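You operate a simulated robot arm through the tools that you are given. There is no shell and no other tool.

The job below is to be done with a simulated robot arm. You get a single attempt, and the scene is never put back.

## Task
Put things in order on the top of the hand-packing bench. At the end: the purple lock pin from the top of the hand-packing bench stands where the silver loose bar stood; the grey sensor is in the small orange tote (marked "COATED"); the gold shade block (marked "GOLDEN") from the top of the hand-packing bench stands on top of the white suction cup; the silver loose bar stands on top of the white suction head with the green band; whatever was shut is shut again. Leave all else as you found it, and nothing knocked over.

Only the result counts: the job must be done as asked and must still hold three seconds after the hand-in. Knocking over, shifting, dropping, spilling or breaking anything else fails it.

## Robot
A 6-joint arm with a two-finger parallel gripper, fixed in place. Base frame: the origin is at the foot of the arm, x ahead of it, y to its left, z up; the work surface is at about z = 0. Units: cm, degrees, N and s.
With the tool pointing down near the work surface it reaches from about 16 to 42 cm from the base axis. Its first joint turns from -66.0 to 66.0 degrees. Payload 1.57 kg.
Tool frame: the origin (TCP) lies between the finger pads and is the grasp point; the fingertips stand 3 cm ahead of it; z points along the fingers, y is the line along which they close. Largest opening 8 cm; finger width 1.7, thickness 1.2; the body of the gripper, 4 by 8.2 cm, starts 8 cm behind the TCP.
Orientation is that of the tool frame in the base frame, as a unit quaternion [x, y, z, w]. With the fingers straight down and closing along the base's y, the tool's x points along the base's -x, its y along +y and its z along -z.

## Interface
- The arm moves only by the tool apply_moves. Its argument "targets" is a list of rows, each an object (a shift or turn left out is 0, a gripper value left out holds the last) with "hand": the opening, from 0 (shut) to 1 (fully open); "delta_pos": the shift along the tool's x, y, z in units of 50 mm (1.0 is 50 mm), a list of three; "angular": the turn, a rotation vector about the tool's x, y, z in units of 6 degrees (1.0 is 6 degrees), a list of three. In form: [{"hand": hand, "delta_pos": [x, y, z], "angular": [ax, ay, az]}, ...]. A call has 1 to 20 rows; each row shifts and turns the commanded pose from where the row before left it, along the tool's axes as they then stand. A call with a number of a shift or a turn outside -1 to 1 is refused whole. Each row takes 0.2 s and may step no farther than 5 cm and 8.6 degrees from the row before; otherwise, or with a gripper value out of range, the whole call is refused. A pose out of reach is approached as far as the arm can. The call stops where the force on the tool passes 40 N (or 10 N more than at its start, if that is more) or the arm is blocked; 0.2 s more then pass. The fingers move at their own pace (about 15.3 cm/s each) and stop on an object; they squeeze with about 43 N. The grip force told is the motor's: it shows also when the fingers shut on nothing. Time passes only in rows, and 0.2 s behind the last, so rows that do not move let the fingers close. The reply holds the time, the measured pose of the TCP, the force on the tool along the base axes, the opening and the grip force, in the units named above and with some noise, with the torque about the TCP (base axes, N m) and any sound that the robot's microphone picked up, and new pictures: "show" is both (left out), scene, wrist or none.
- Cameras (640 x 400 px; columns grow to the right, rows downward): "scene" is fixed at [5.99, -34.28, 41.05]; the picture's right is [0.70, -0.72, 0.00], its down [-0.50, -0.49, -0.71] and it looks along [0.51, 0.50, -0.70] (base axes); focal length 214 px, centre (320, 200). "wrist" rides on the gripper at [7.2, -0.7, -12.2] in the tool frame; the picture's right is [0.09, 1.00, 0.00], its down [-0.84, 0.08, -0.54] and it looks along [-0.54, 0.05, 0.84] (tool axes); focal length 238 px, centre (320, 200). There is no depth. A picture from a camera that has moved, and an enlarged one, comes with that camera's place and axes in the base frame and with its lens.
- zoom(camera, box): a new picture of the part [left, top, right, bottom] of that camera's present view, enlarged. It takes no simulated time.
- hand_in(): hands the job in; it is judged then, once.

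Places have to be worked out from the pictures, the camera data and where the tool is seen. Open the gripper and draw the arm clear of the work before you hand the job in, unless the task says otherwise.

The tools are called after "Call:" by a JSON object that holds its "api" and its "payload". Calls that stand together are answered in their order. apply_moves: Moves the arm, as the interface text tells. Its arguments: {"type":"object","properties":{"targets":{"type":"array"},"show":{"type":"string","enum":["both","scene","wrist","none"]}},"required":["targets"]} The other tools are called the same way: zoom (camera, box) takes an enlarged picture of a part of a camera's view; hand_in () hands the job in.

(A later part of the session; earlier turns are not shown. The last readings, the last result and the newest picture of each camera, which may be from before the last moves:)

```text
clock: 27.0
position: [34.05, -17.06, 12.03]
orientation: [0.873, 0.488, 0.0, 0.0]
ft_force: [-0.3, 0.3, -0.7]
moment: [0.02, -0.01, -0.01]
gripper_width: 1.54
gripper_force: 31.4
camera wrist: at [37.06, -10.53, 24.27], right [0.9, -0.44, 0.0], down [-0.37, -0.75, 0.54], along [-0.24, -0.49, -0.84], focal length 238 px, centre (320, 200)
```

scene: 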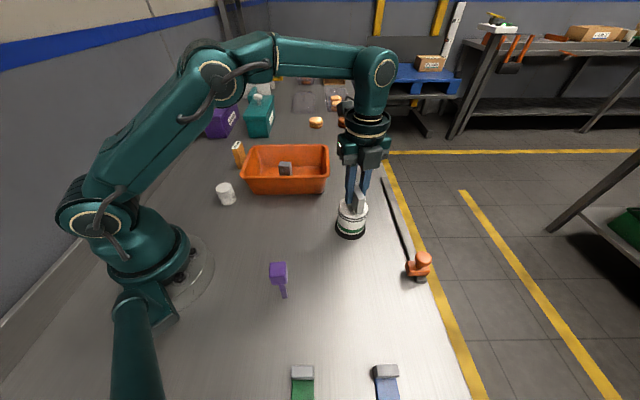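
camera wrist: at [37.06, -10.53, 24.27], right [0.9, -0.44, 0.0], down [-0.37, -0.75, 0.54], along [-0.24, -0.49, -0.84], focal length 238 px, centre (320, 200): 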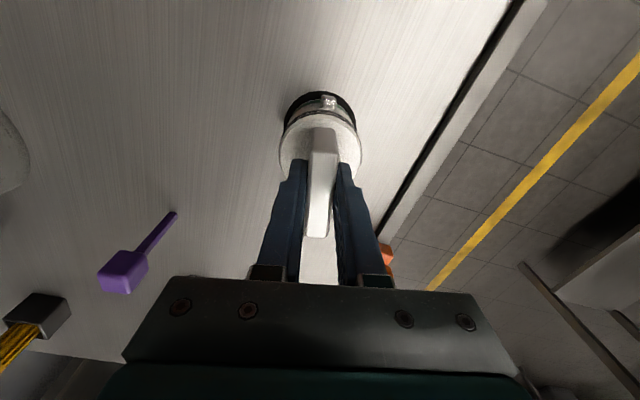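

The bar hangs centred over the disc with about 1 cm to go. I check close up, then lower in small steps.

Call:
{"api": "zoom", "payload": {"camera": "scene", "box": [325, 170, 385, 245]}}

Call:
{"api": "zoom", "payload": {"camera": "wrist", "box": [260, 80, 380, 250]}}

Call:
{"api": "apply_moves", "payload": {"targets": [{"delta_pos": [0, 0, 0.1]}, {"delta_pos": [0, 0, 0.04]}, {}], "show": "none"}}

```text
5.33 times, centred on (355, 208) of scene
camera zoom: at [5.99, -34.28, 41.05], right [0.7, -0.72, 0.0], down [-0.5, -0.49, -0.71], along [0.51, 0.5, -0.7], focal length 1144 px, centre (133, 160)
```

zoom: 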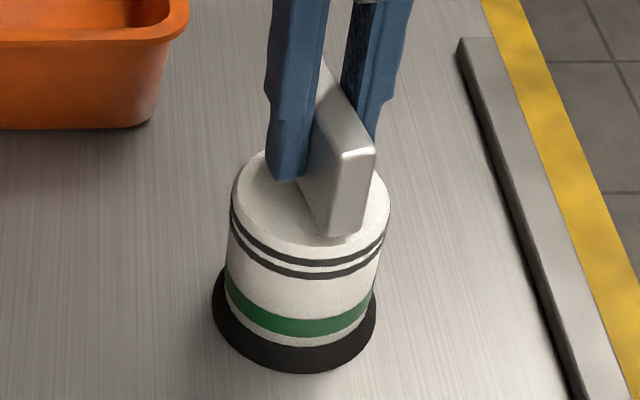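

```text
2.35 times, centred on (320, 165) of wrist
camera zoom: at [37.06, -10.53, 24.27], right [0.9, -0.44, 0.0], down [-0.37, -0.75, 0.54], along [-0.24, -0.49, -0.84], focal length 561 px, centre (320, 282)
```

zoom: 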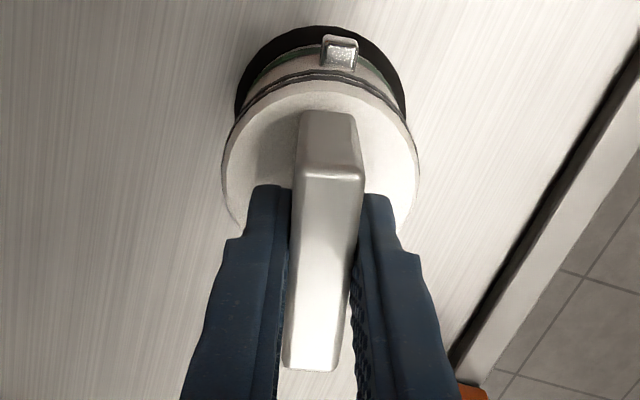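

```text
clock: 27.8
position: [33.94, -17.2, 11.26]
orientation: [0.872, 0.489, 0.0, 0.0]
ft_force: [0.3, 0.0, -1.7]
moment: [0.0, -0.02, 0.04]
gripper_width: 1.6
gripper_force: 31.3
```

No contact yet at z 11.26; I keep lowering by 1 mm steps.

Call:
{"api": "apply_moves", "payload": {"targets": [{"delta_pos": [0, 0, 0.02]}, {"delta_pos": [0, 0, 0.02]}, {}], "show": "none"}}

```text
clock: 28.6
position: [33.97, -17.07, 11.12]
orientation: [0.873, 0.488, 0.0, 0.0]
ft_force: [-5.4, 4.3, 23.8]
moment: [0.16, 0.17, 0.01]
gripper_width: 1.56
gripper_force: 31.4
```

Contact at about z 11.15. I relieve the pressure a little and open the fingers gently.

Call:
{"api": "apply_moves", "payload": {"targets": [{"delta_pos": [0, 0, -0.012]}, {}, {"hand": 0.3}, {"hand": 0.5}, {}], "show": "both"}}

```text
clock: 29.8
position: [33.97, -17.24, 11.21]
orientation: [0.873, 0.487, 0.0, -0.001]
ft_force: [-0.3, -0.5, -0.8]
moment: [-0.03, 0.02, 0.03]
gripper_width: 3.98
gripper_force: 0.1
camera wrist: at [37.04, -10.59, 23.43], right [0.9, -0.44, 0.0], down [-0.37, -0.75, 0.54], along [-0.24, -0.49, -0.84], focal length 238 px, centre (320, 200)
```

scene: 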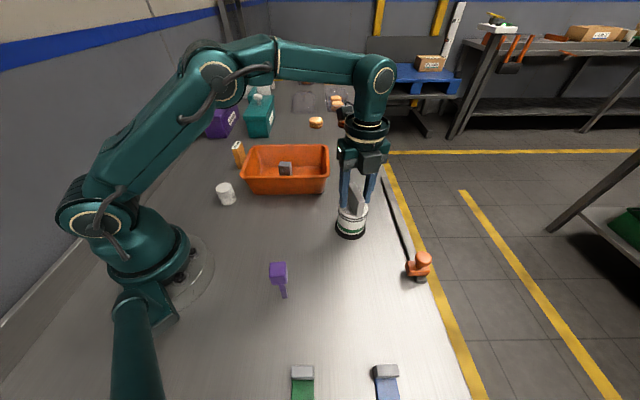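
wrist: 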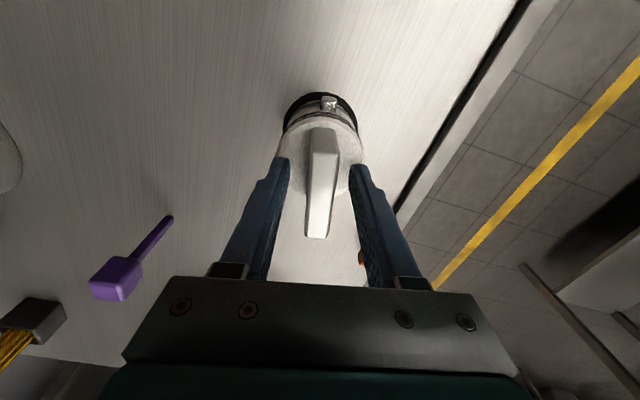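

The bar stands on the head on its own. I rise straight up clear of it, then turn 8° to match the purple pin's head faces and move above the pin, which stands upright at about (12.7, -18.35), 10.4 cm tall.

Call:
{"api": "apply_moves", "payload": {"targets": [{"delta_pos": [0, 0, -0.3]}, {"delta_pos": [0, 0, -0.7]}, {"delta_pos": [0, 0, -0.1]}, {}, {"angular": [0, 0, 0.67]}, {"angular": [0, 0, 0.67]}, {"delta_pos": [-0.4, -0.43, -0.1]}, {"delta_pos": [-0.6, -0.65, -0.1]}, {"delta_pos": [-0.6, -0.65, -0.1]}, {"delta_pos": [-0.6, -0.65, -0.1]}, {"delta_pos": [-0.5, -0.54, 0]}, {"delta_pos": [-0.2, -0.22, 0], "hand": 0.8}, {}], "show": "both"}}

```text
clock: 32.6
position: [12.7, -18.19, 18.67]
orientation: [0.905, 0.426, 0.0, 0.0]
ft_force: [0.1, -1.4, 0.0]
moment: [-0.05, 0.01, 0.0]
gripper_width: 6.43
gripper_force: 0.0
camera wrist: at [16.62, -12.19, 30.98], right [0.83, -0.56, 0.0], down [-0.47, -0.69, 0.54], along [-0.31, -0.45, -0.84], focal length 238 px, centre (320, 200)
```

scene: 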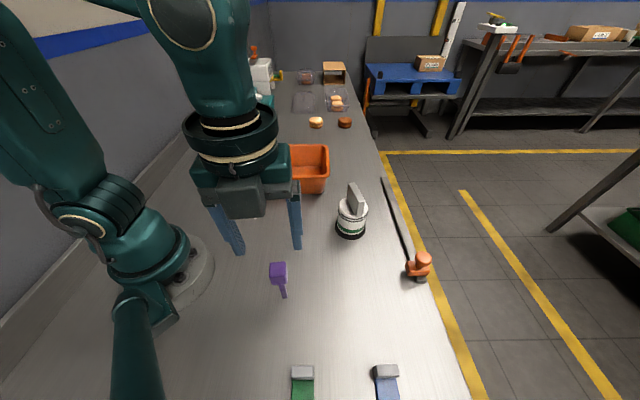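
wrist: 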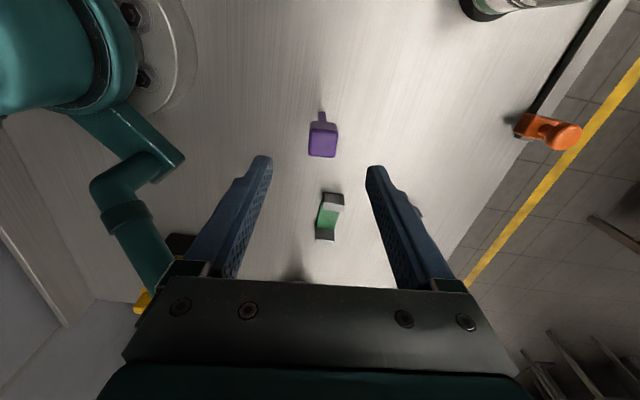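

The pin is close to the tool axis and the bar stands well on the head. I zoom on the pin and on the head.

Call:
{"api": "zoom", "payload": {"camera": "wrist", "box": [290, 100, 360, 170]}}

Call:
{"api": "zoom", "payload": {"camera": "scene", "box": [320, 170, 390, 250]}}

```text
5.71 times, centred on (325, 135) of wrist
camera zoom: at [16.62, -12.19, 30.98], right [0.83, -0.56, 0.0], down [-0.47, -0.69, 0.54], along [-0.31, -0.45, -0.84], focal length 1362 px, centre (291, 571)
```

zoom: 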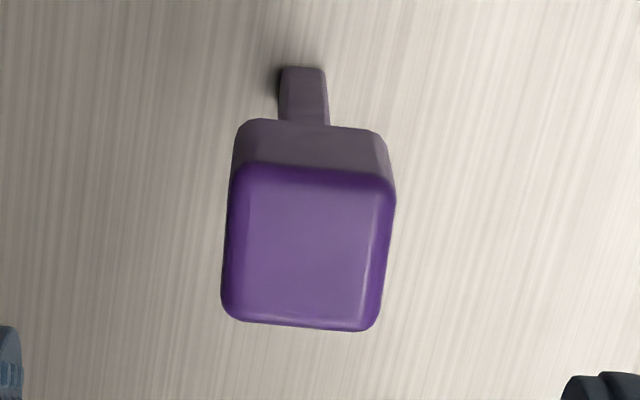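

```text
5.00 times, centred on (355, 210) of scene
camera zoom: at [5.99, -34.28, 41.05], right [0.7, -0.72, 0.0], down [-0.5, -0.49, -0.71], along [0.51, 0.5, -0.7], focal length 1072 px, centre (145, 150)
```

zoom: 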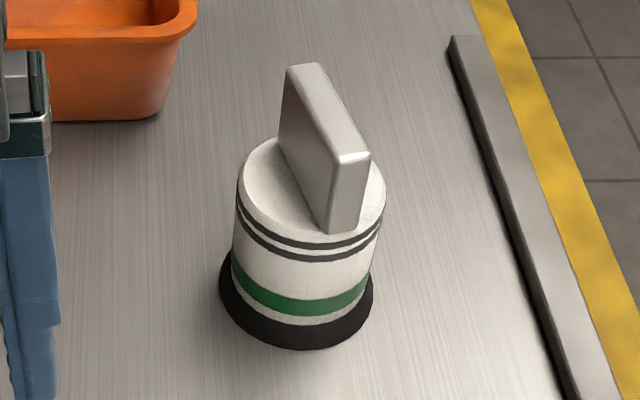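

The pin's top is within 2 mm of the tool axis with about 3° yaw remaining. I correct this and descend to just above the head, then re-check.

Call:
{"api": "apply_moves", "payload": {"targets": [{"delta_pos": [-0.01, 0.038, 0], "angular": [0, 0, 0.48]}, {"delta_pos": [0, 0, 0.4]}, {"delta_pos": [0, 0, 0.4]}, {}, {}], "show": "wrist"}}

Call:
{"api": "zoom", "payload": {"camera": "wrist", "box": [280, 100, 360, 190]}}

```text
clock: 33.8
position: [12.68, -18.53, 14.77]
orientation: [0.915, 0.403, 0.001, 0.0]
ft_force: [0.7, 1.0, 0.5]
moment: [0.0, 0.02, -0.01]
gripper_width: 6.37
gripper_force: 0.1
camera wrist: at [17.02, -12.67, 26.96], right [0.8, -0.6, 0.0], down [-0.51, -0.67, 0.54], along [-0.33, -0.43, -0.84], focal length 238 px, centre (320, 200)
```

wrist: 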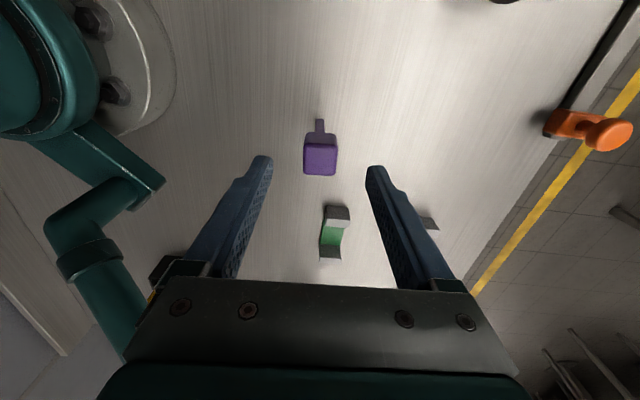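

```text
4.44 times, centred on (320, 145) of wrist
camera zoom: at [17.02, -12.67, 26.96], right [0.8, -0.6, 0.0], down [-0.51, -0.67, 0.54], along [-0.33, -0.43, -0.84], focal length 1059 px, centre (320, 444)
```

zoom: 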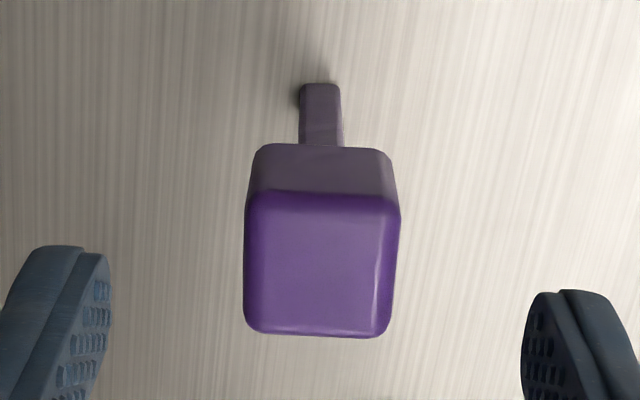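

The pin is now centred within 1 mm and square to the fingers. I descend to grip the head at z≈9.1.

Call:
{"api": "apply_moves", "payload": {"targets": [{"delta_pos": [0, -0.012, 0.4]}, {"delta_pos": [0, 0, 0.4]}, {"delta_pos": [0, 0, 0.33]}, {}], "show": "both"}}

Call:
{"api": "zoom", "payload": {"camera": "wrist", "box": [230, 100, 410, 280]}}

```text
clock: 34.8
position: [12.79, -18.47, 9.08]
orientation: [0.915, 0.403, 0.0, -0.001]
ft_force: [-0.1, -0.8, -0.1]
moment: [0.0, -0.03, 0.04]
gripper_width: 6.4
gripper_force: 0.0
camera wrist: at [16.96, -12.62, 21.29], right [0.8, -0.6, 0.0], down [-0.51, -0.67, 0.54], along [-0.33, -0.43, -0.84], focal length 238 px, centre (320, 200)
```

scene: 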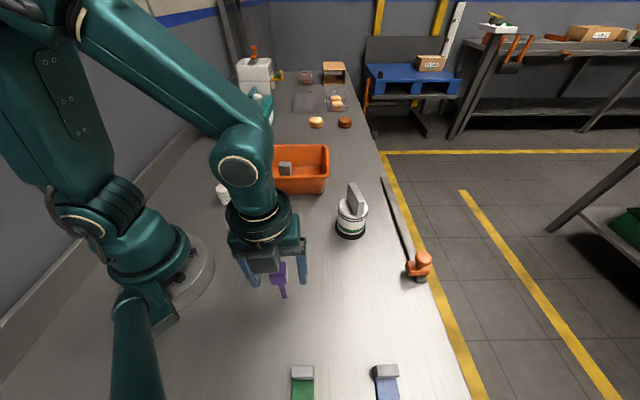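
wrist: 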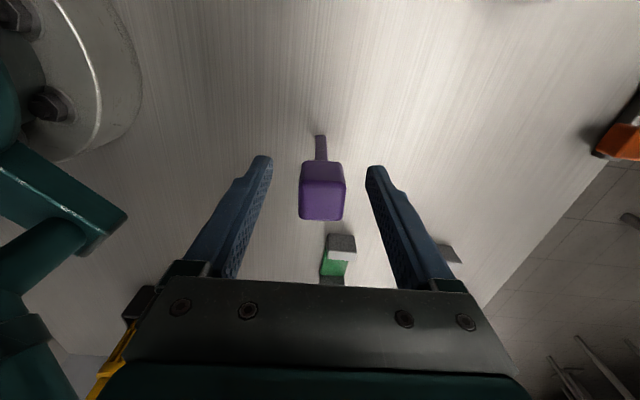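

```text
2.22 times, centred on (320, 190) of wrist
camera zoom: at [16.96, -12.62, 21.29], right [0.8, -0.6, 0.0], down [-0.51, -0.67, 0.54], along [-0.33, -0.43, -0.84], focal length 530 px, centre (320, 222)
```

zoom: 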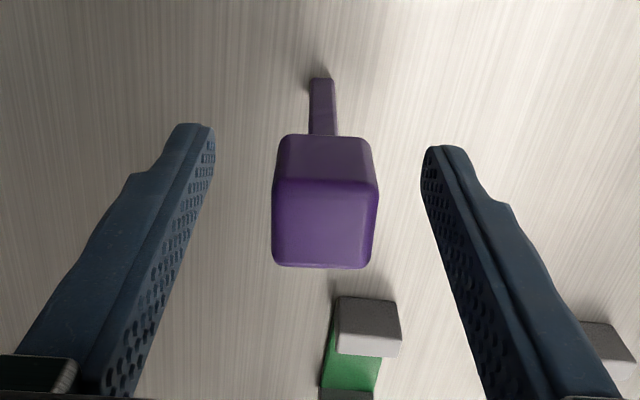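

The head is centred between the fingers. I close in small steps so the pin is not knocked.

Call:
{"api": "apply_moves", "payload": {"targets": [{"hand": 0.5}, {"hand": 0.38}, {"hand": 0.34}, {"hand": 0.32}, {"hand": 0.3}, {"hand": 0.25}, {"hand": 0}, {"hand": 0}, {"hand": 0}], "show": "both"}}

Call:
{"api": "zoom", "payload": {"camera": "scene", "box": [230, 230, 320, 310]}}

```text
clock: 36.8
position: [12.75, -18.36, 9.03]
orientation: [0.915, 0.403, 0.001, -0.001]
ft_force: [-0.4, 0.5, -0.2]
moment: [0.02, -0.02, -0.04]
gripper_width: 2.49
gripper_force: 36.0
camera wrist: at [16.96, -12.62, 21.32], right [0.8, -0.6, 0.0], down [-0.51, -0.67, 0.54], along [-0.33, -0.43, -0.84], focal length 238 px, centre (320, 200)
```

scene: 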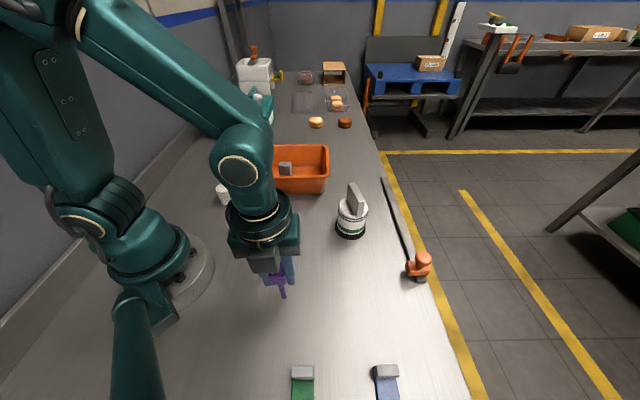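
wrist: 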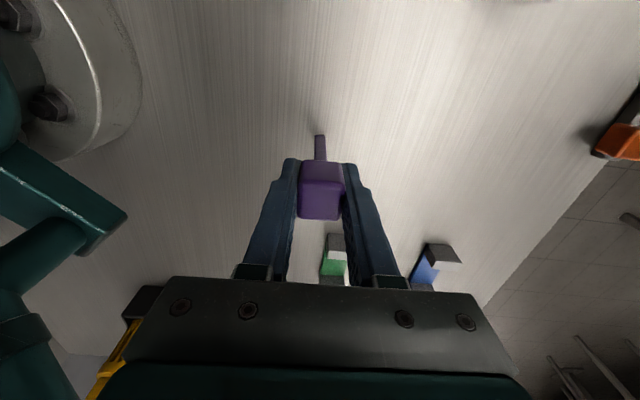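

```text
5.00 times, centred on (275, 270) of scene
camera zoom: at [5.99, -34.28, 41.05], right [0.7, -0.72, 0.0], down [-0.5, -0.49, -0.71], along [0.51, 0.5, -0.7], focal length 1072 px, centre (545, -150)
```

zoom: 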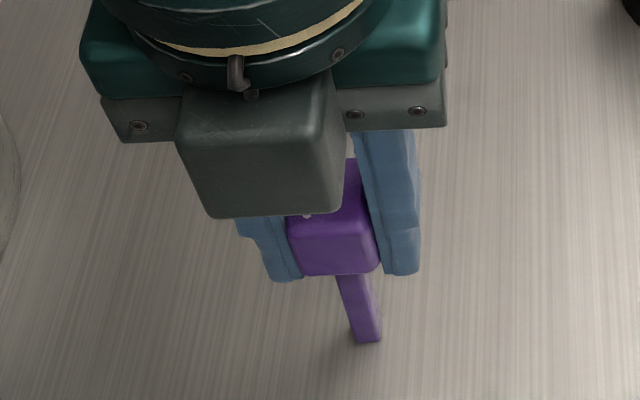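

The pin is held (2.49 cm, 36 N) and still vertical. I lift it 5 cm and carry it over the bar's old place at (21.26, -32.4).

Call:
{"api": "apply_moves", "payload": {"targets": [{"delta_pos": [0, 0, -0.2]}, {"delta_pos": [0, 0, -0.4]}, {"delta_pos": [0, 0, -0.4]}, {}, {"delta_pos": [-0.137, 0.471, 0]}, {"delta_pos": [-0.229, 0.785, 0]}, {"delta_pos": [-0.229, 0.785, 0]}, {"delta_pos": [-0.183, 0.628, 0]}, {"delta_pos": [-0.137, 0.471, 0]}, {}, {}], "show": "both"}}

```text
clock: 39.2
position: [21.1, -32.43, 14.03]
orientation: [0.915, 0.402, 0.0, 0.0]
ft_force: [-0.4, 0.5, -0.6]
moment: [0.03, 0.02, 0.02]
gripper_width: 2.49
gripper_force: 36.7
camera wrist: at [25.37, -26.58, 26.33], right [0.8, -0.6, 0.0], down [-0.51, -0.67, 0.54], along [-0.33, -0.43, -0.84], focal length 238 px, centre (320, 200)
```

scene: 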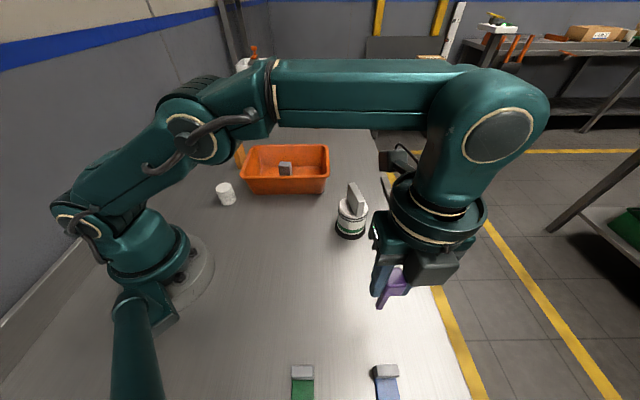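
wrist: 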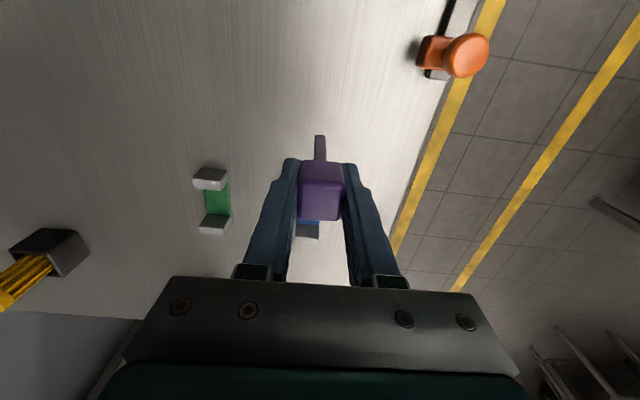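

The pin hangs about 2 mm short in x. I correct this and lower it to about 5 mm above the bench.

Call:
{"api": "apply_moves", "payload": {"targets": [{"delta_pos": [0.032, 0.017, 0]}, {"delta_pos": [0, 0, 0.4]}, {"delta_pos": [0, 0, 0.4]}, {"delta_pos": [0, 0, 0.1]}, {}, {}], "show": "both"}}

Call:
{"api": "zoom", "payload": {"camera": "scene", "box": [330, 260, 430, 350]}}

```text
clock: 40.6
position: [21.29, -32.41, 9.51]
orientation: [0.915, 0.403, 0.0, 0.0]
ft_force: [0.4, 0.3, -1.5]
moment: [-0.01, 0.02, 0.0]
gripper_width: 2.48
gripper_force: 36.5
camera wrist: at [25.56, -26.56, 21.78], right [0.8, -0.6, 0.0], down [-0.51, -0.67, 0.54], along [-0.33, -0.43, -0.84], focal length 238 px, centre (320, 200)
```

scene: 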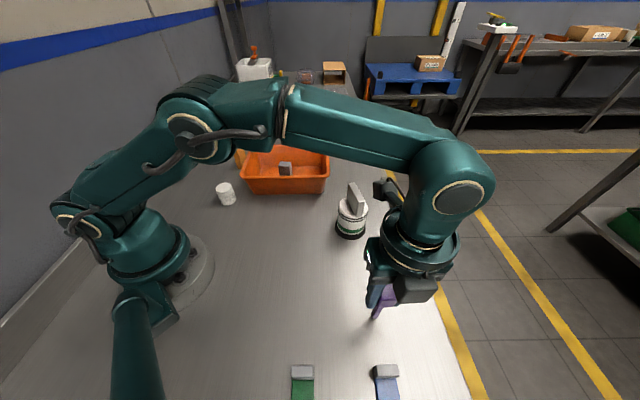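
wrist: 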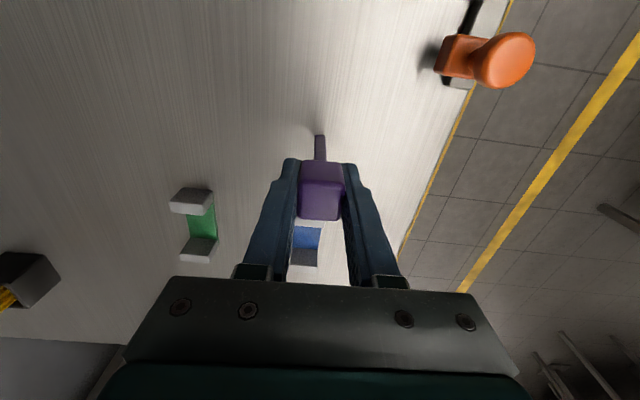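

```text
4.44 times, centred on (380, 305) of scene
camera zoom: at [5.99, -34.28, 41.05], right [0.7, -0.72, 0.0], down [-0.5, -0.49, -0.71], along [0.51, 0.5, -0.7], focal length 953 px, centre (53, -267)
```

zoom: 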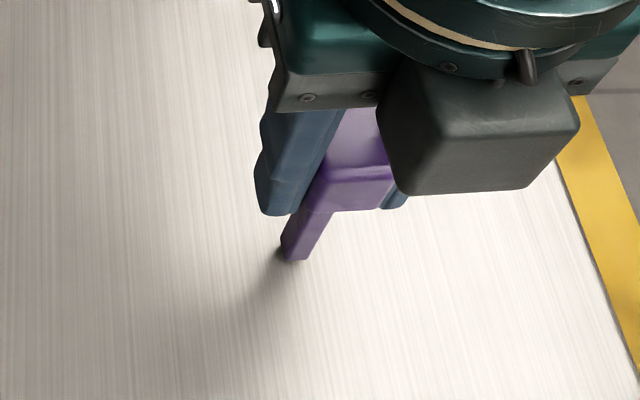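

Position reads (21.29, -32.41), matching the bar's old place. I lower the pin in tiny steps until it touches.

Call:
{"api": "apply_moves", "payload": {"targets": [{"delta_pos": [0, 0, 0.04]}, {"delta_pos": [0, 0, 0.02]}, {}], "show": "none"}}

```text
clock: 41.4
position: [21.34, -32.45, 9.27]
orientation: [0.915, 0.403, -0.001, 0.0]
ft_force: [0.3, 0.6, -0.2]
moment: [0.03, 0.01, 0.01]
gripper_width: 2.49
gripper_force: 36.2
```

No contact yet at 9.27; continuing by 0.5–1 mm steps.

Call:
{"api": "apply_moves", "payload": {"targets": [{"delta_pos": [0, 0, 0.02]}, {"delta_pos": [0, 0, 0.01]}, {}], "show": "none"}}

```text
clock: 42.2
position: [21.2, -32.3, 9.06]
orientation: [0.915, 0.403, 0.0, 0.0]
ft_force: [0.2, 1.3, 0.5]
moment: [-0.01, -0.02, -0.04]
gripper_width: 2.49
gripper_force: 36.9
```

Call:
{"api": "apply_moves", "payload": {"targets": [{"delta_pos": [0, 0, 0.008]}, {}], "show": "none"}}

```text
clock: 42.8
position: [21.29, -32.4, 9.06]
orientation: [0.916, 0.402, 0.0, 0.0]
ft_force: [-0.9, -0.6, 4.8]
moment: [-0.05, 0.13, -0.01]
gripper_width: 2.5
gripper_force: 36.2
```

Light contact (4.8 N) is felt, so the stem rests on the bench. I open the fingers slowly and look.

Call:
{"api": "apply_moves", "payload": {"targets": [{"hand": 0.34}, {"hand": 0.4}, {"hand": 0.55}, {"hand": 0.7}, {}], "show": "both"}}

Call:
{"api": "zoom", "payload": {"camera": "wrist", "box": [230, 100, 410, 280]}}

```text
clock: 44.0
position: [21.31, -32.26, 9.05]
orientation: [0.915, 0.403, 0.0, 0.0]
ft_force: [0.1, 0.8, 1.2]
moment: [0.0, 0.03, -0.02]
gripper_width: 5.61
gripper_force: 0.0
camera wrist: at [25.54, -26.53, 21.26], right [0.8, -0.6, 0.0], down [-0.51, -0.67, 0.54], along [-0.33, -0.43, -0.84], focal length 238 px, centre (320, 200)
```

scene: 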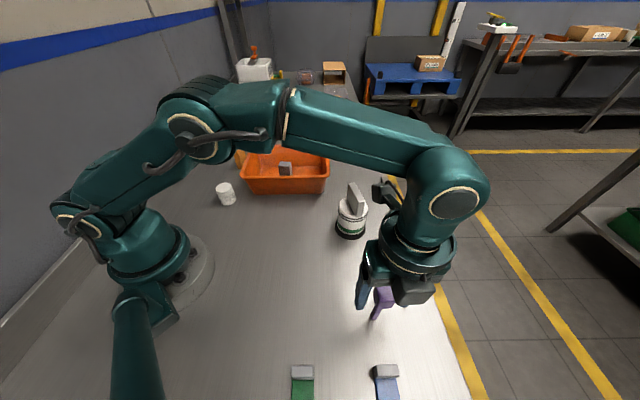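
wrist: 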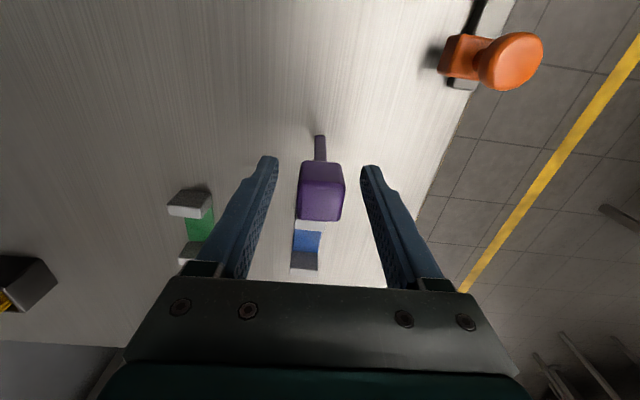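

```text
2.22 times, centred on (320, 190) of wrist
camera zoom: at [25.54, -26.53, 21.26], right [0.8, -0.6, 0.0], down [-0.51, -0.67, 0.54], along [-0.33, -0.43, -0.84], focal length 530 px, centre (320, 222)
```

zoom: 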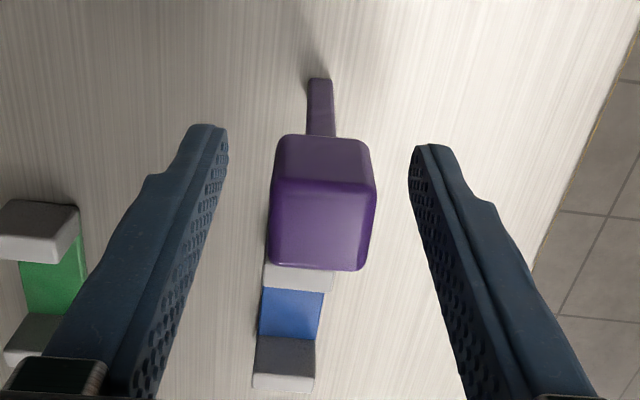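

The pin stands on its own at (21.3, -32.4). I rise straight up well above its head, then pull inward and begin turning the wrist back for the gold block.

Call:
{"api": "apply_moves", "payload": {"targets": [{"delta_pos": [0, 0, -0.2]}, {"delta_pos": [0, 0, -0.4]}, {"delta_pos": [0, 0, -0.5]}, {}, {"delta_pos": [0.4, -0.46, -0.1]}, {"delta_pos": [0.5, -0.57, -0.3]}, {"delta_pos": [0.5, -0.57, -0.4]}, {"delta_pos": [0.3, -0.3, -0.3]}, {}], "show": "both"}}

Call:
{"api": "zoom", "payload": {"camera": "scene", "box": [320, 250, 430, 350]}}

```text
clock: 46.0
position: [19.9, -19.78, 20.08]
orientation: [0.915, 0.403, -0.001, 0.0]
ft_force: [0.1, -0.4, -0.3]
moment: [-0.04, 0.0, 0.02]
gripper_width: 5.61
gripper_force: 0.2
camera wrist: at [24.18, -13.81, 32.34], right [0.8, -0.6, 0.0], down [-0.51, -0.67, 0.54], along [-0.33, -0.43, -0.84], focal length 238 px, centre (320, 200)
```

scene: 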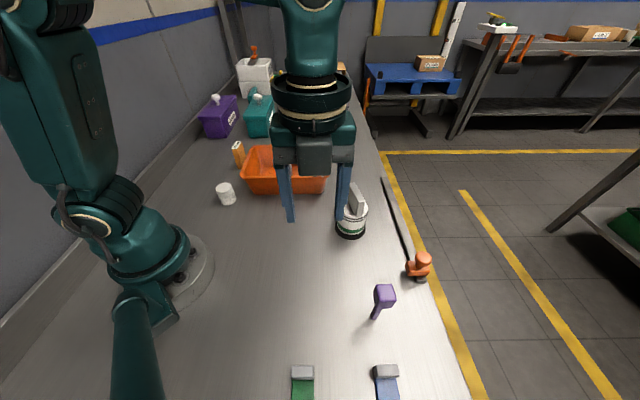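
wrist: 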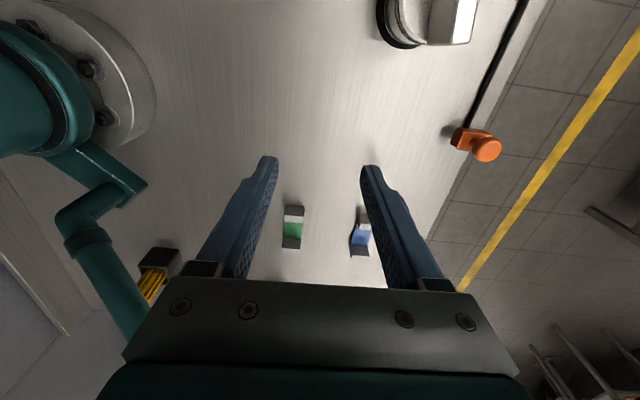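

```text
4.00 times, centred on (375, 300) of scene
camera zoom: at [5.99, -34.28, 41.05], right [0.7, -0.72, 0.0], down [-0.5, -0.49, -0.71], along [0.51, 0.5, -0.7], focal length 858 px, centre (100, -200)
```

zoom: 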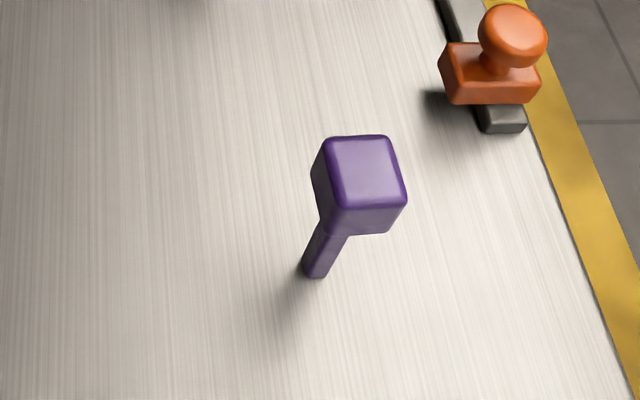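

The pin stands upright at its new place and everything else looks undisturbed. Now I turn the wrist back with no shift.

Call:
{"api": "apply_moves", "payload": {"targets": [{"angular": [0, 0, -1]}, {"angular": [0, 0, -1]}, {"angular": [0, 0, -1]}, {"angular": [0, 0, -1]}, {"angular": [0, 0, -1]}, {"angular": [0, 0, -1]}, {"angular": [0, 0, -1]}, {"angular": [0, 0, -1]}, {"angular": [0, 0, -1]}, {"angular": [0, 0, -1]}, {"angular": [0, 0, -1]}, {"angular": [0, 0, -1]}, {"angular": [0, 0, -1]}, {"angular": [0, 0, -1]}, {"angular": [0, 0, -1]}, {"angular": [0, 0, -1]}, {"angular": [0, 0, -1]}, {"angular": [0, 0, -1]}, {}], "show": "none"}}

```text
clock: 50.0
position: [19.96, -19.66, 20.0]
orientation: [0.211, 0.977, 0.001, 0.0]
ft_force: [0.2, 0.0, -0.2]
moment: [-0.03, 0.01, -0.02]
gripper_width: 5.59
gripper_force: 0.2
```

The yaw is now 155.5°. I move across to the left side at the same height and finish the turn towards the gold block's orientation.

Call:
{"api": "apply_moves", "payload": {"targets": [{"delta_pos": [0.2, 0.6, 0]}, {"delta_pos": [0.27, 0.85, 0]}, {"delta_pos": [0.27, 0.85, 0]}, {"delta_pos": [0.27, 0.85, 0]}, {"delta_pos": [0.27, 0.85, 0]}, {"delta_pos": [0.27, 0.85, 0]}, {"delta_pos": [0.27, 0.85, 0]}, {"delta_pos": [0.25, 0.77, 0]}, {"angular": [0, 0, -1]}, {"angular": [0, 0, -1]}, {"angular": [0, 0, -1]}, {"angular": [0, 0, -1]}, {"angular": [0, 0, -1]}, {"angular": [0, 0, -1]}, {"angular": [0, 0, -1]}, {"angular": [0, 0, -1]}, {"angular": [0, 0, -1]}, {"angular": [0, 0, -0.9]}, {}], "show": "both"}}

```text
clock: 54.0
position: [23.94, 14.04, 20.02]
orientation: [-0.301, 0.954, 0.001, -0.001]
ft_force: [1.4, 0.1, 0.6]
moment: [0.0, 0.02, 0.03]
gripper_width: 5.6
gripper_force: 0.1
camera wrist: at [18.4, 9.45, 32.31], right [-0.65, 0.76, 0.0], down [0.64, 0.54, 0.54], along [0.41, 0.35, -0.84], focal length 238 px, centre (320, 200)
```

scene: 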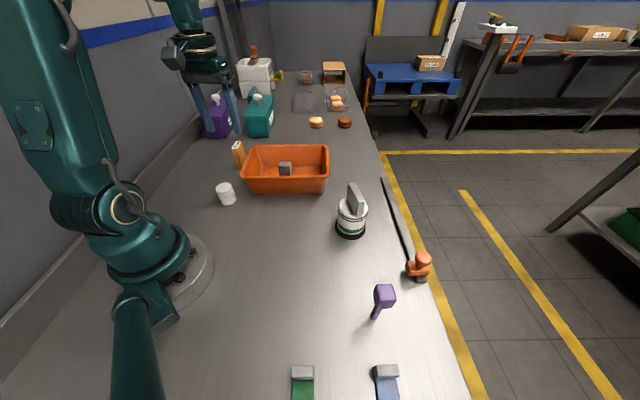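
wrist: 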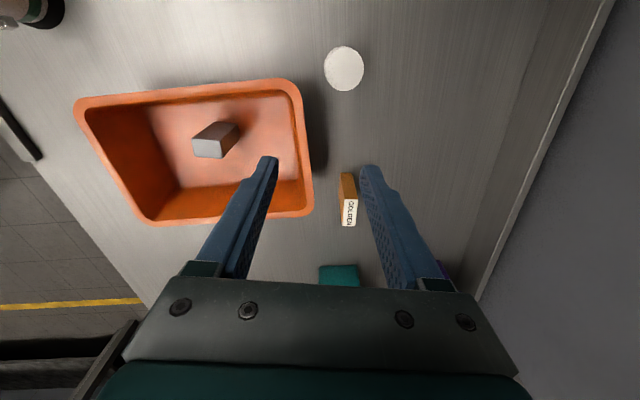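

I now see the cup, the gold block and the tote with the sensor standing inside. I zoom in on the cup and the block.

Call:
{"api": "zoom", "payload": {"camera": "wrist", "box": [310, 30, 380, 110]}}

Call:
{"api": "zoom", "payload": {"camera": "wrist", "box": [310, 160, 390, 240]}}

Call:
{"api": "zoom", "payload": {"camera": "scene", "box": [205, 130, 265, 215]}}

```text
5.00 times, centred on (345, 70) of wrist
camera zoom: at [18.4, 9.45, 32.31], right [-0.65, 0.76, 0.0], down [0.64, 0.54, 0.54], along [0.41, 0.35, -0.84], focal length 1192 px, centre (195, 850)
```

zoom: 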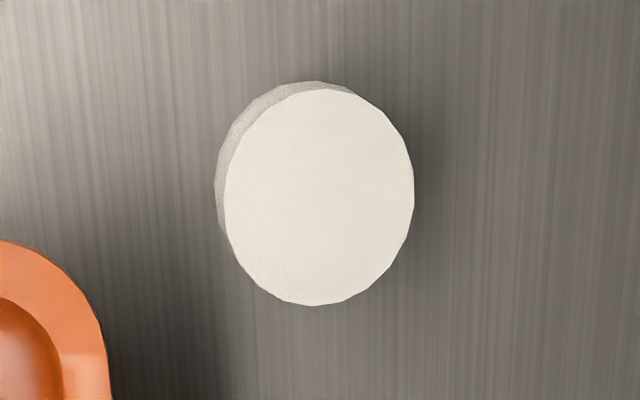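

```text
5.00 times, centred on (350, 200) of wrist
camera zoom: at [18.4, 9.45, 32.31], right [-0.65, 0.76, 0.0], down [0.64, 0.54, 0.54], along [0.41, 0.35, -0.84], focal length 1192 px, centre (170, 200)
```

zoom: 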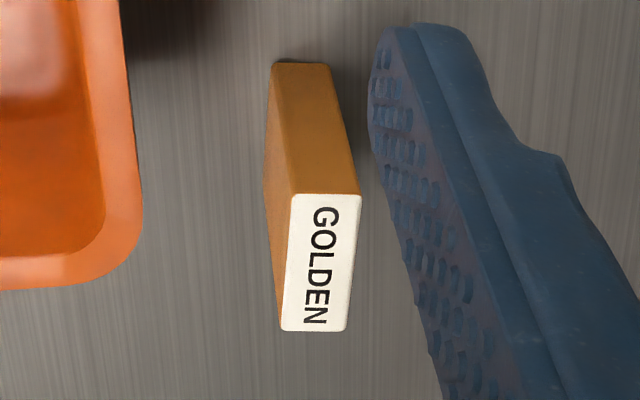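

```text
4.71 times, centred on (235, 172) of scene
camera zoom: at [5.99, -34.28, 41.05], right [0.7, -0.72, 0.0], down [-0.5, -0.49, -0.71], along [0.51, 0.5, -0.7], focal length 1009 px, centre (720, 329)
```

zoom: 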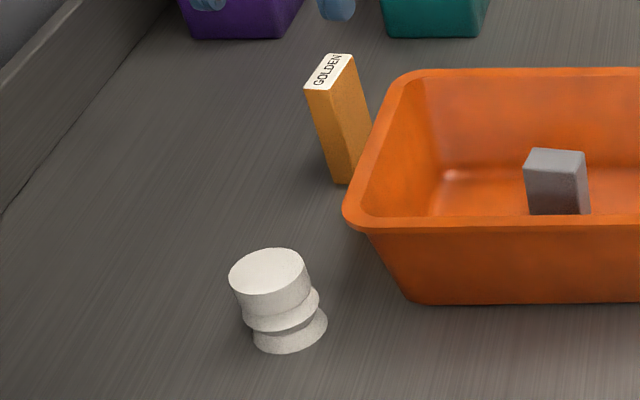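

The gold block is 4.2 × 1.7 × 7.5 cm centred at about (29.6, 23.9), needing 5° more turn; the cup top is about 3.9 cm wide at about (18.4, 12.5). I align, narrow the fingers to 4 cm and move above the block.

Call:
{"api": "apply_moves", "payload": {"targets": [{"angular": [0, 0, -0.85], "hand": 0.5}, {"delta_pos": [-0.5, 0.18, 0.3]}, {"delta_pos": [-0.7, 0.25, 0.4]}, {"delta_pos": [-0.6, 0.22, 0.4]}, {"delta_pos": [-0.34, 0.126, 0.2]}, {}, {}], "show": "both"}}

Call:
{"api": "zoom", "payload": {"camera": "wrist", "box": [250, 90, 390, 250]}}

```text
clock: 55.6
position: [29.61, 23.87, 13.49]
orientation: [-0.342, 0.94, 0.0, -0.001]
ft_force: [0.2, -0.5, 0.0]
moment: [0.01, 0.0, 0.01]
gripper_width: 3.99
gripper_force: 0.1
camera wrist: at [24.53, 18.84, 25.73], right [-0.71, 0.7, 0.0], down [0.59, 0.6, 0.54], along [0.38, 0.39, -0.84], focal length 238 px, centre (320, 200)
```

scene: 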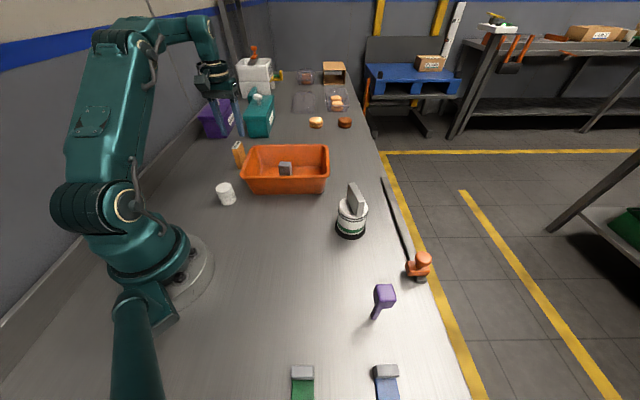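
wrist: 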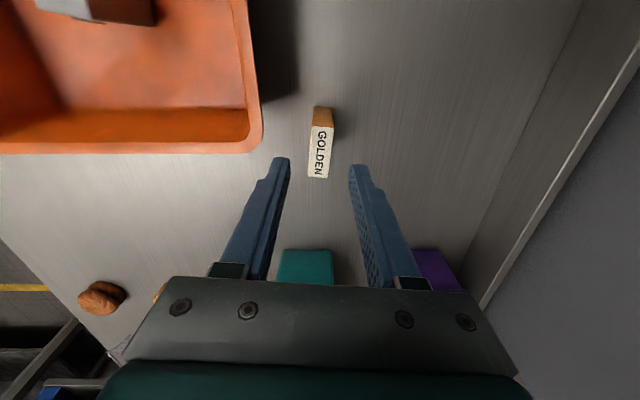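

```text
2.50 times, centred on (320, 170) of wrist
camera zoom: at [24.53, 18.84, 25.73], right [-0.71, 0.7, 0.0], down [0.59, 0.6, 0.54], along [0.38, 0.39, -0.84], focal length 596 px, centre (320, 275)
```

zoom: 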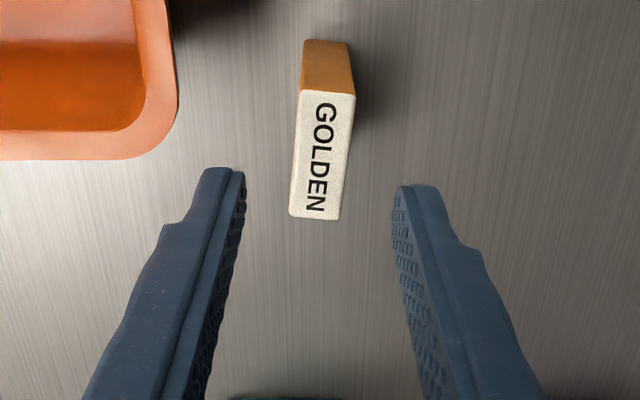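

The block is exactly centred and square between the fingers, with the tote rim well clear of the left finger. I descend to z≈5.5.

Call:
{"api": "apply_moves", "payload": {"targets": [{"delta_pos": [0, 0, 0.5]}, {"delta_pos": [0, 0, 0.5]}, {"delta_pos": [0, 0, 0.4]}, {"delta_pos": [0, 0, 0.2]}, {}], "show": "both"}}

Call:
{"api": "zoom", "payload": {"camera": "scene", "box": [190, 110, 290, 215]}}

```text
clock: 56.8
position: [29.8, 23.89, 5.5]
orientation: [-0.342, 0.94, 0.0, 0.0]
ft_force: [0.2, 0.0, 0.1]
moment: [-0.02, -0.02, -0.02]
gripper_width: 4.0
gripper_force: 0.2
camera wrist: at [24.61, 18.79, 17.74], right [-0.71, 0.7, 0.0], down [0.59, 0.6, 0.54], along [0.38, 0.39, -0.84], focal length 238 px, centre (320, 200)
```

scene: 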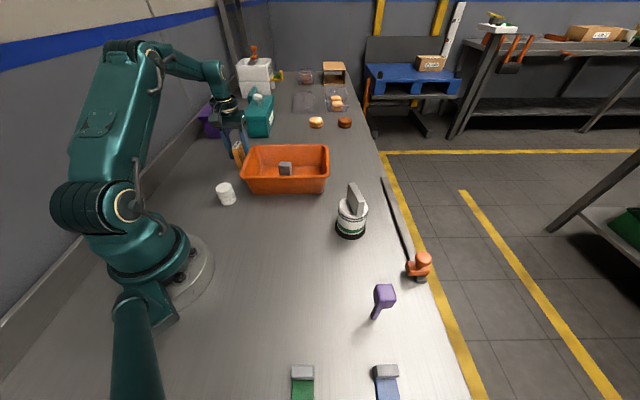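
wrist: 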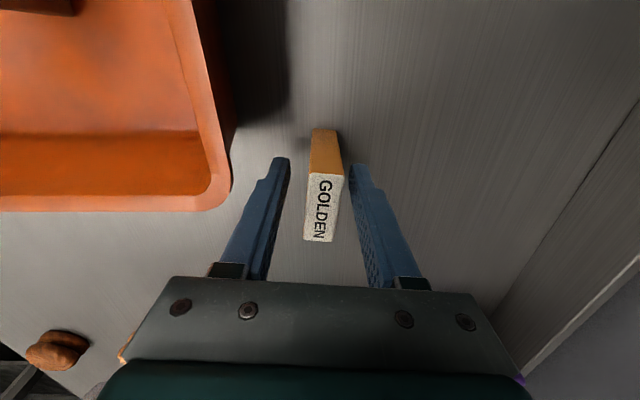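

```text
3.81 times, centred on (240, 162) of scene
camera zoom: at [5.99, -34.28, 41.05], right [0.7, -0.72, 0.0], down [-0.5, -0.49, -0.71], along [0.51, 0.5, -0.7], focal length 817 px, centre (625, 343)
```

zoom: 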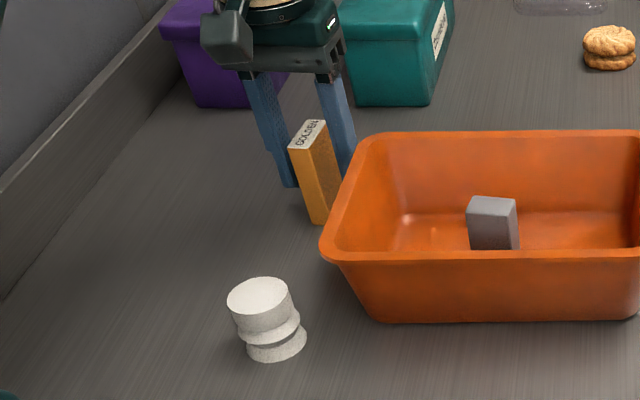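

The block is between the fingers and the tote is untouched. I close gently on it.

Call:
{"api": "apply_moves", "payload": {"targets": [{"hand": 0.28}, {"hand": 0.22}, {"hand": 0.1}, {"hand": 0}, {"hand": 0}], "show": "wrist"}}

```text
clock: 58.0
position: [29.77, 23.81, 5.53]
orientation: [-0.341, 0.94, 0.0, 0.001]
ft_force: [0.1, -0.2, 0.1]
moment: [-0.04, 0.02, 0.01]
gripper_width: 1.73
gripper_force: 32.3
camera wrist: at [24.61, 18.79, 17.77], right [-0.71, 0.7, 0.0], down [0.59, 0.6, 0.54], along [0.38, 0.39, -0.84], focal length 238 px, centre (320, 200)
```

wrist: 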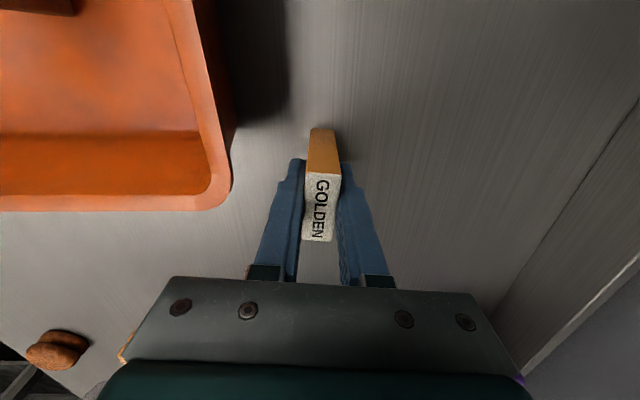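

The block is held (1.73 cm, 32 N). I lift it above the tote rim height and move part way towards the cup to measure the cup again.

Call:
{"api": "apply_moves", "payload": {"targets": [{"delta_pos": [0, 0, -0.3]}, {"delta_pos": [0, 0, -0.6]}, {"delta_pos": [0, 0, -0.7]}, {"delta_pos": [0, 0, -0.5]}, {}, {"delta_pos": [0.5, -0.045, 0]}, {"delta_pos": [0.7, -0.065, 0]}, {"delta_pos": [0.44, -0.04, 0]}, {}, {}], "show": "both"}}

Call:
{"api": "zoom", "payload": {"camera": "wrist", "box": [270, 0, 380, 90]}}

```text
clock: 60.2
position: [23.93, 18.02, 16.05]
orientation: [-0.342, 0.94, 0.0, 0.001]
ft_force: [-0.9, -0.3, -0.3]
moment: [0.0, 0.0, 0.01]
gripper_width: 1.74
gripper_force: 32.2
camera wrist: at [18.72, 13.03, 28.33], right [-0.71, 0.7, 0.0], down [0.59, 0.6, 0.54], along [0.38, 0.39, -0.84], focal length 238 px, centre (320, 200)
```

scene: 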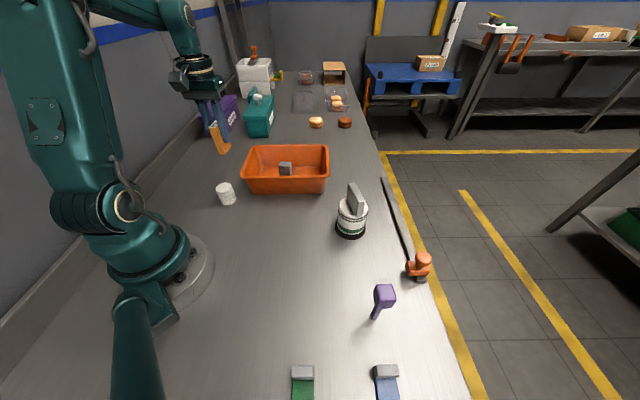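
wrist: 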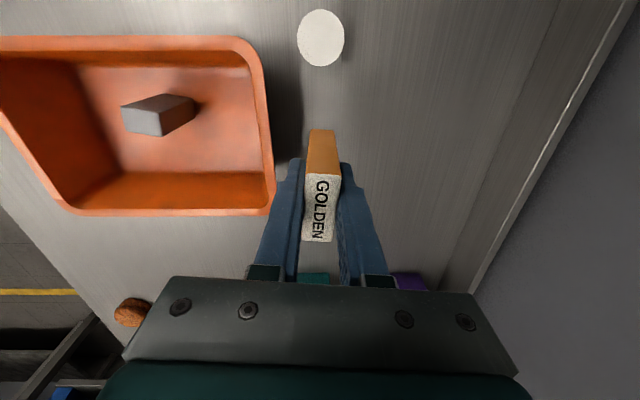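

```text
4.44 times, centred on (325, 45) of wrist
camera zoom: at [18.72, 13.03, 28.33], right [-0.71, 0.7, 0.0], down [0.59, 0.6, 0.54], along [0.38, 0.39, -0.84], focal length 1059 px, centre (298, 889)
```

zoom: 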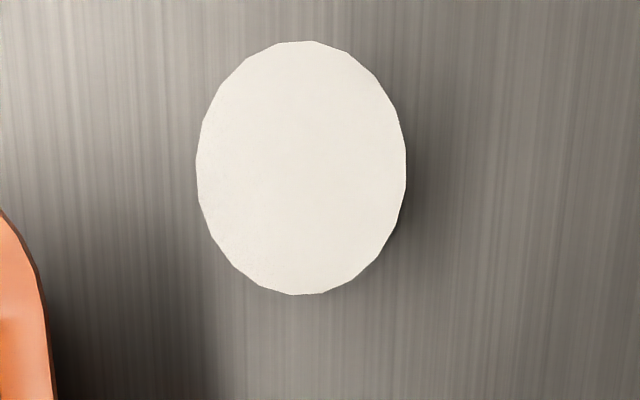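

The cup's top is centred at about (18.43, 12.47), 3.85 cm across. I carry the block over it and lower until about 1 cm above.

Call:
{"api": "apply_moves", "payload": {"targets": [{"delta_pos": [0.4, -0.037, 0]}, {"delta_pos": [0.7, -0.065, 0]}, {"delta_pos": [0.456, -0.042, 0]}, {}, {"delta_pos": [0, 0, 0.4]}, {"delta_pos": [0, 0, 0.4]}, {"delta_pos": [0, 0, 0.1]}, {}, {}], "show": "both"}}

Call:
{"api": "zoom", "payload": {"camera": "scene", "box": [185, 130, 275, 215]}}

Call:
{"api": "zoom", "payload": {"camera": "wrist", "box": [260, 90, 380, 260]}}

```text
clock: 62.2
position: [18.41, 12.54, 11.56]
orientation: [-0.342, 0.94, 0.0, 0.0]
ft_force: [0.0, -0.1, -1.4]
moment: [-0.01, 0.0, -0.02]
gripper_width: 1.71
gripper_force: 32.4
camera wrist: at [13.22, 7.48, 23.84], right [-0.71, 0.7, 0.0], down [0.59, 0.6, 0.54], along [0.38, 0.39, -0.84], focal length 238 px, centre (320, 200)
```

scene: 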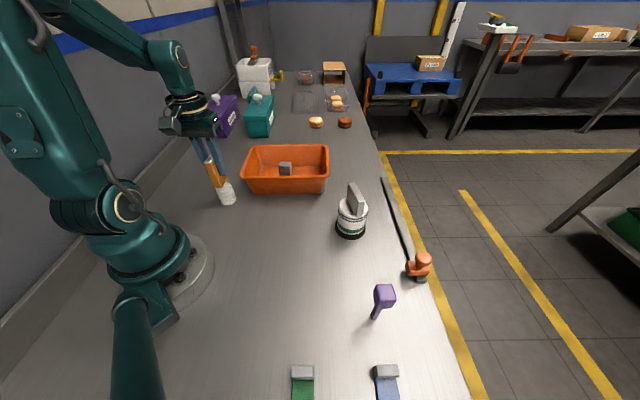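
wrist: 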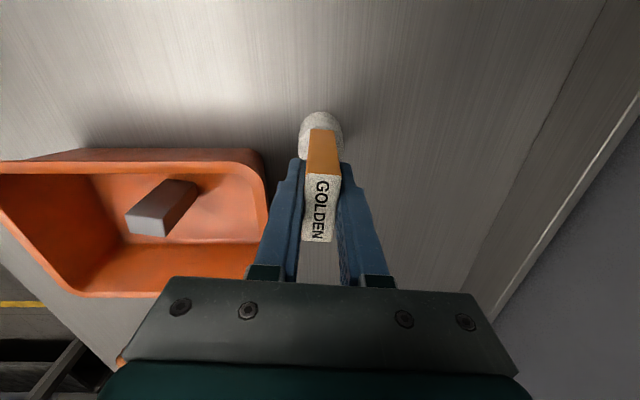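

```text
4.71 times, centred on (230, 172) of scene
camera zoom: at [5.99, -34.28, 41.05], right [0.7, -0.72, 0.0], down [-0.5, -0.49, -0.71], along [0.51, 0.5, -0.7], focal length 1009 px, centre (744, 329)
```

zoom: 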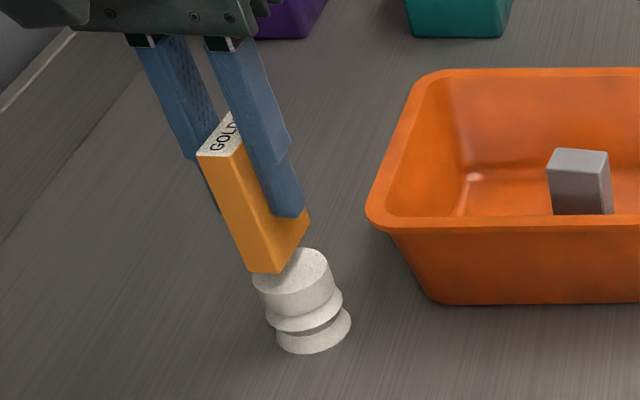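

```text
2.35 times, centred on (320, 175) of wrist
camera zoom: at [13.22, 7.48, 23.84], right [-0.71, 0.7, 0.0], down [0.59, 0.6, 0.54], along [0.38, 0.39, -0.84], focal length 561 px, centre (320, 259)
```

zoom: 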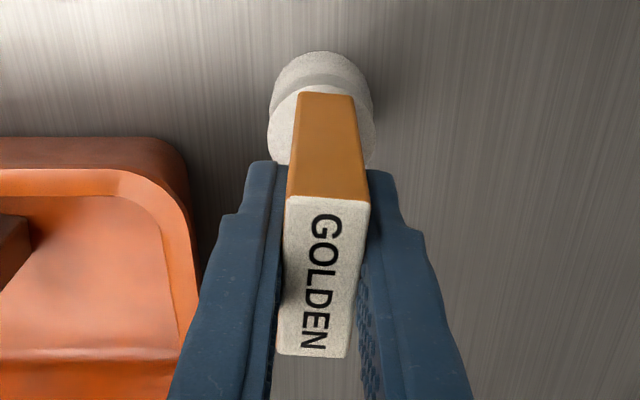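

The block is centred over the cup. I lower 8 mm, then by 1 mm steps until contact.

Call:
{"api": "apply_moves", "payload": {"targets": [{"delta_pos": [0, 0, 0.1]}, {"delta_pos": [0, 0, 0.04]}, {}], "show": "none"}}

```text
clock: 63.0
position: [18.38, 12.57, 10.84]
orientation: [-0.342, 0.94, 0.0, 0.0]
ft_force: [0.3, -0.5, -0.4]
moment: [0.03, -0.01, -0.03]
gripper_width: 1.72
gripper_force: 32.3
```

Call:
{"api": "apply_moves", "payload": {"targets": [{"delta_pos": [0, 0, 0.03]}, {"delta_pos": [0, 0, 0.02]}, {}], "show": "none"}}

```text
clock: 63.8
position: [18.39, 12.53, 10.53]
orientation: [-0.342, 0.94, 0.001, 0.0]
ft_force: [0.6, 0.0, -0.6]
moment: [-0.01, 0.01, 0.01]
gripper_width: 1.74
gripper_force: 32.1
```

No contact yet at 10.53; I go on in 1 mm steps.

Call:
{"api": "apply_moves", "payload": {"targets": [{"delta_pos": [0, 0, 0.02]}, {}], "show": "none"}}

Call:
{"api": "zoom", "payload": {"camera": "scene", "box": [200, 150, 260, 215]}}

```text
clock: 64.4
position: [18.45, 12.57, 10.58]
orientation: [-0.342, 0.94, 0.0, 0.0]
ft_force: [-0.6, 0.7, 0.1]
moment: [0.01, -0.05, -0.04]
gripper_width: 1.73
gripper_force: 32.7
```

```text
6.15 times, centred on (230, 182) of scene
camera zoom: at [5.99, -34.28, 41.05], right [0.7, -0.72, 0.0], down [-0.5, -0.49, -0.71], along [0.51, 0.5, -0.7], focal length 1320 px, centre (874, 308)
```

zoom: 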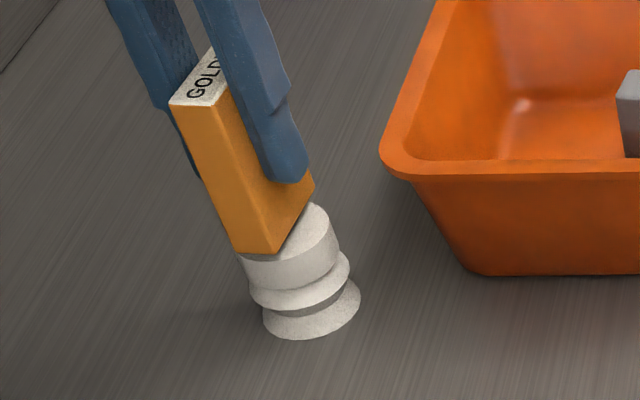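

The block is nearly on the cup. I continue with very small steps.

Call:
{"api": "apply_moves", "payload": {"targets": [{"delta_pos": [0, 0, 0.015]}, {}], "show": "none"}}

```text
clock: 65.0
position: [18.47, 12.52, 10.45]
orientation: [-0.343, 0.939, -0.001, -0.001]
ft_force: [0.1, 0.4, -0.3]
moment: [-0.02, 0.01, 0.0]
gripper_width: 1.71
gripper_force: 32.6
```

Call:
{"api": "apply_moves", "payload": {"targets": [{"delta_pos": [0, 0, 0.015]}, {}], "show": "none"}}

```text
clock: 65.6
position: [18.47, 12.58, 10.39]
orientation: [-0.342, 0.94, 0.001, 0.0]
ft_force: [-0.2, -0.8, -0.1]
moment: [0.0, 0.02, -0.03]
gripper_width: 1.72
gripper_force: 32.2
```

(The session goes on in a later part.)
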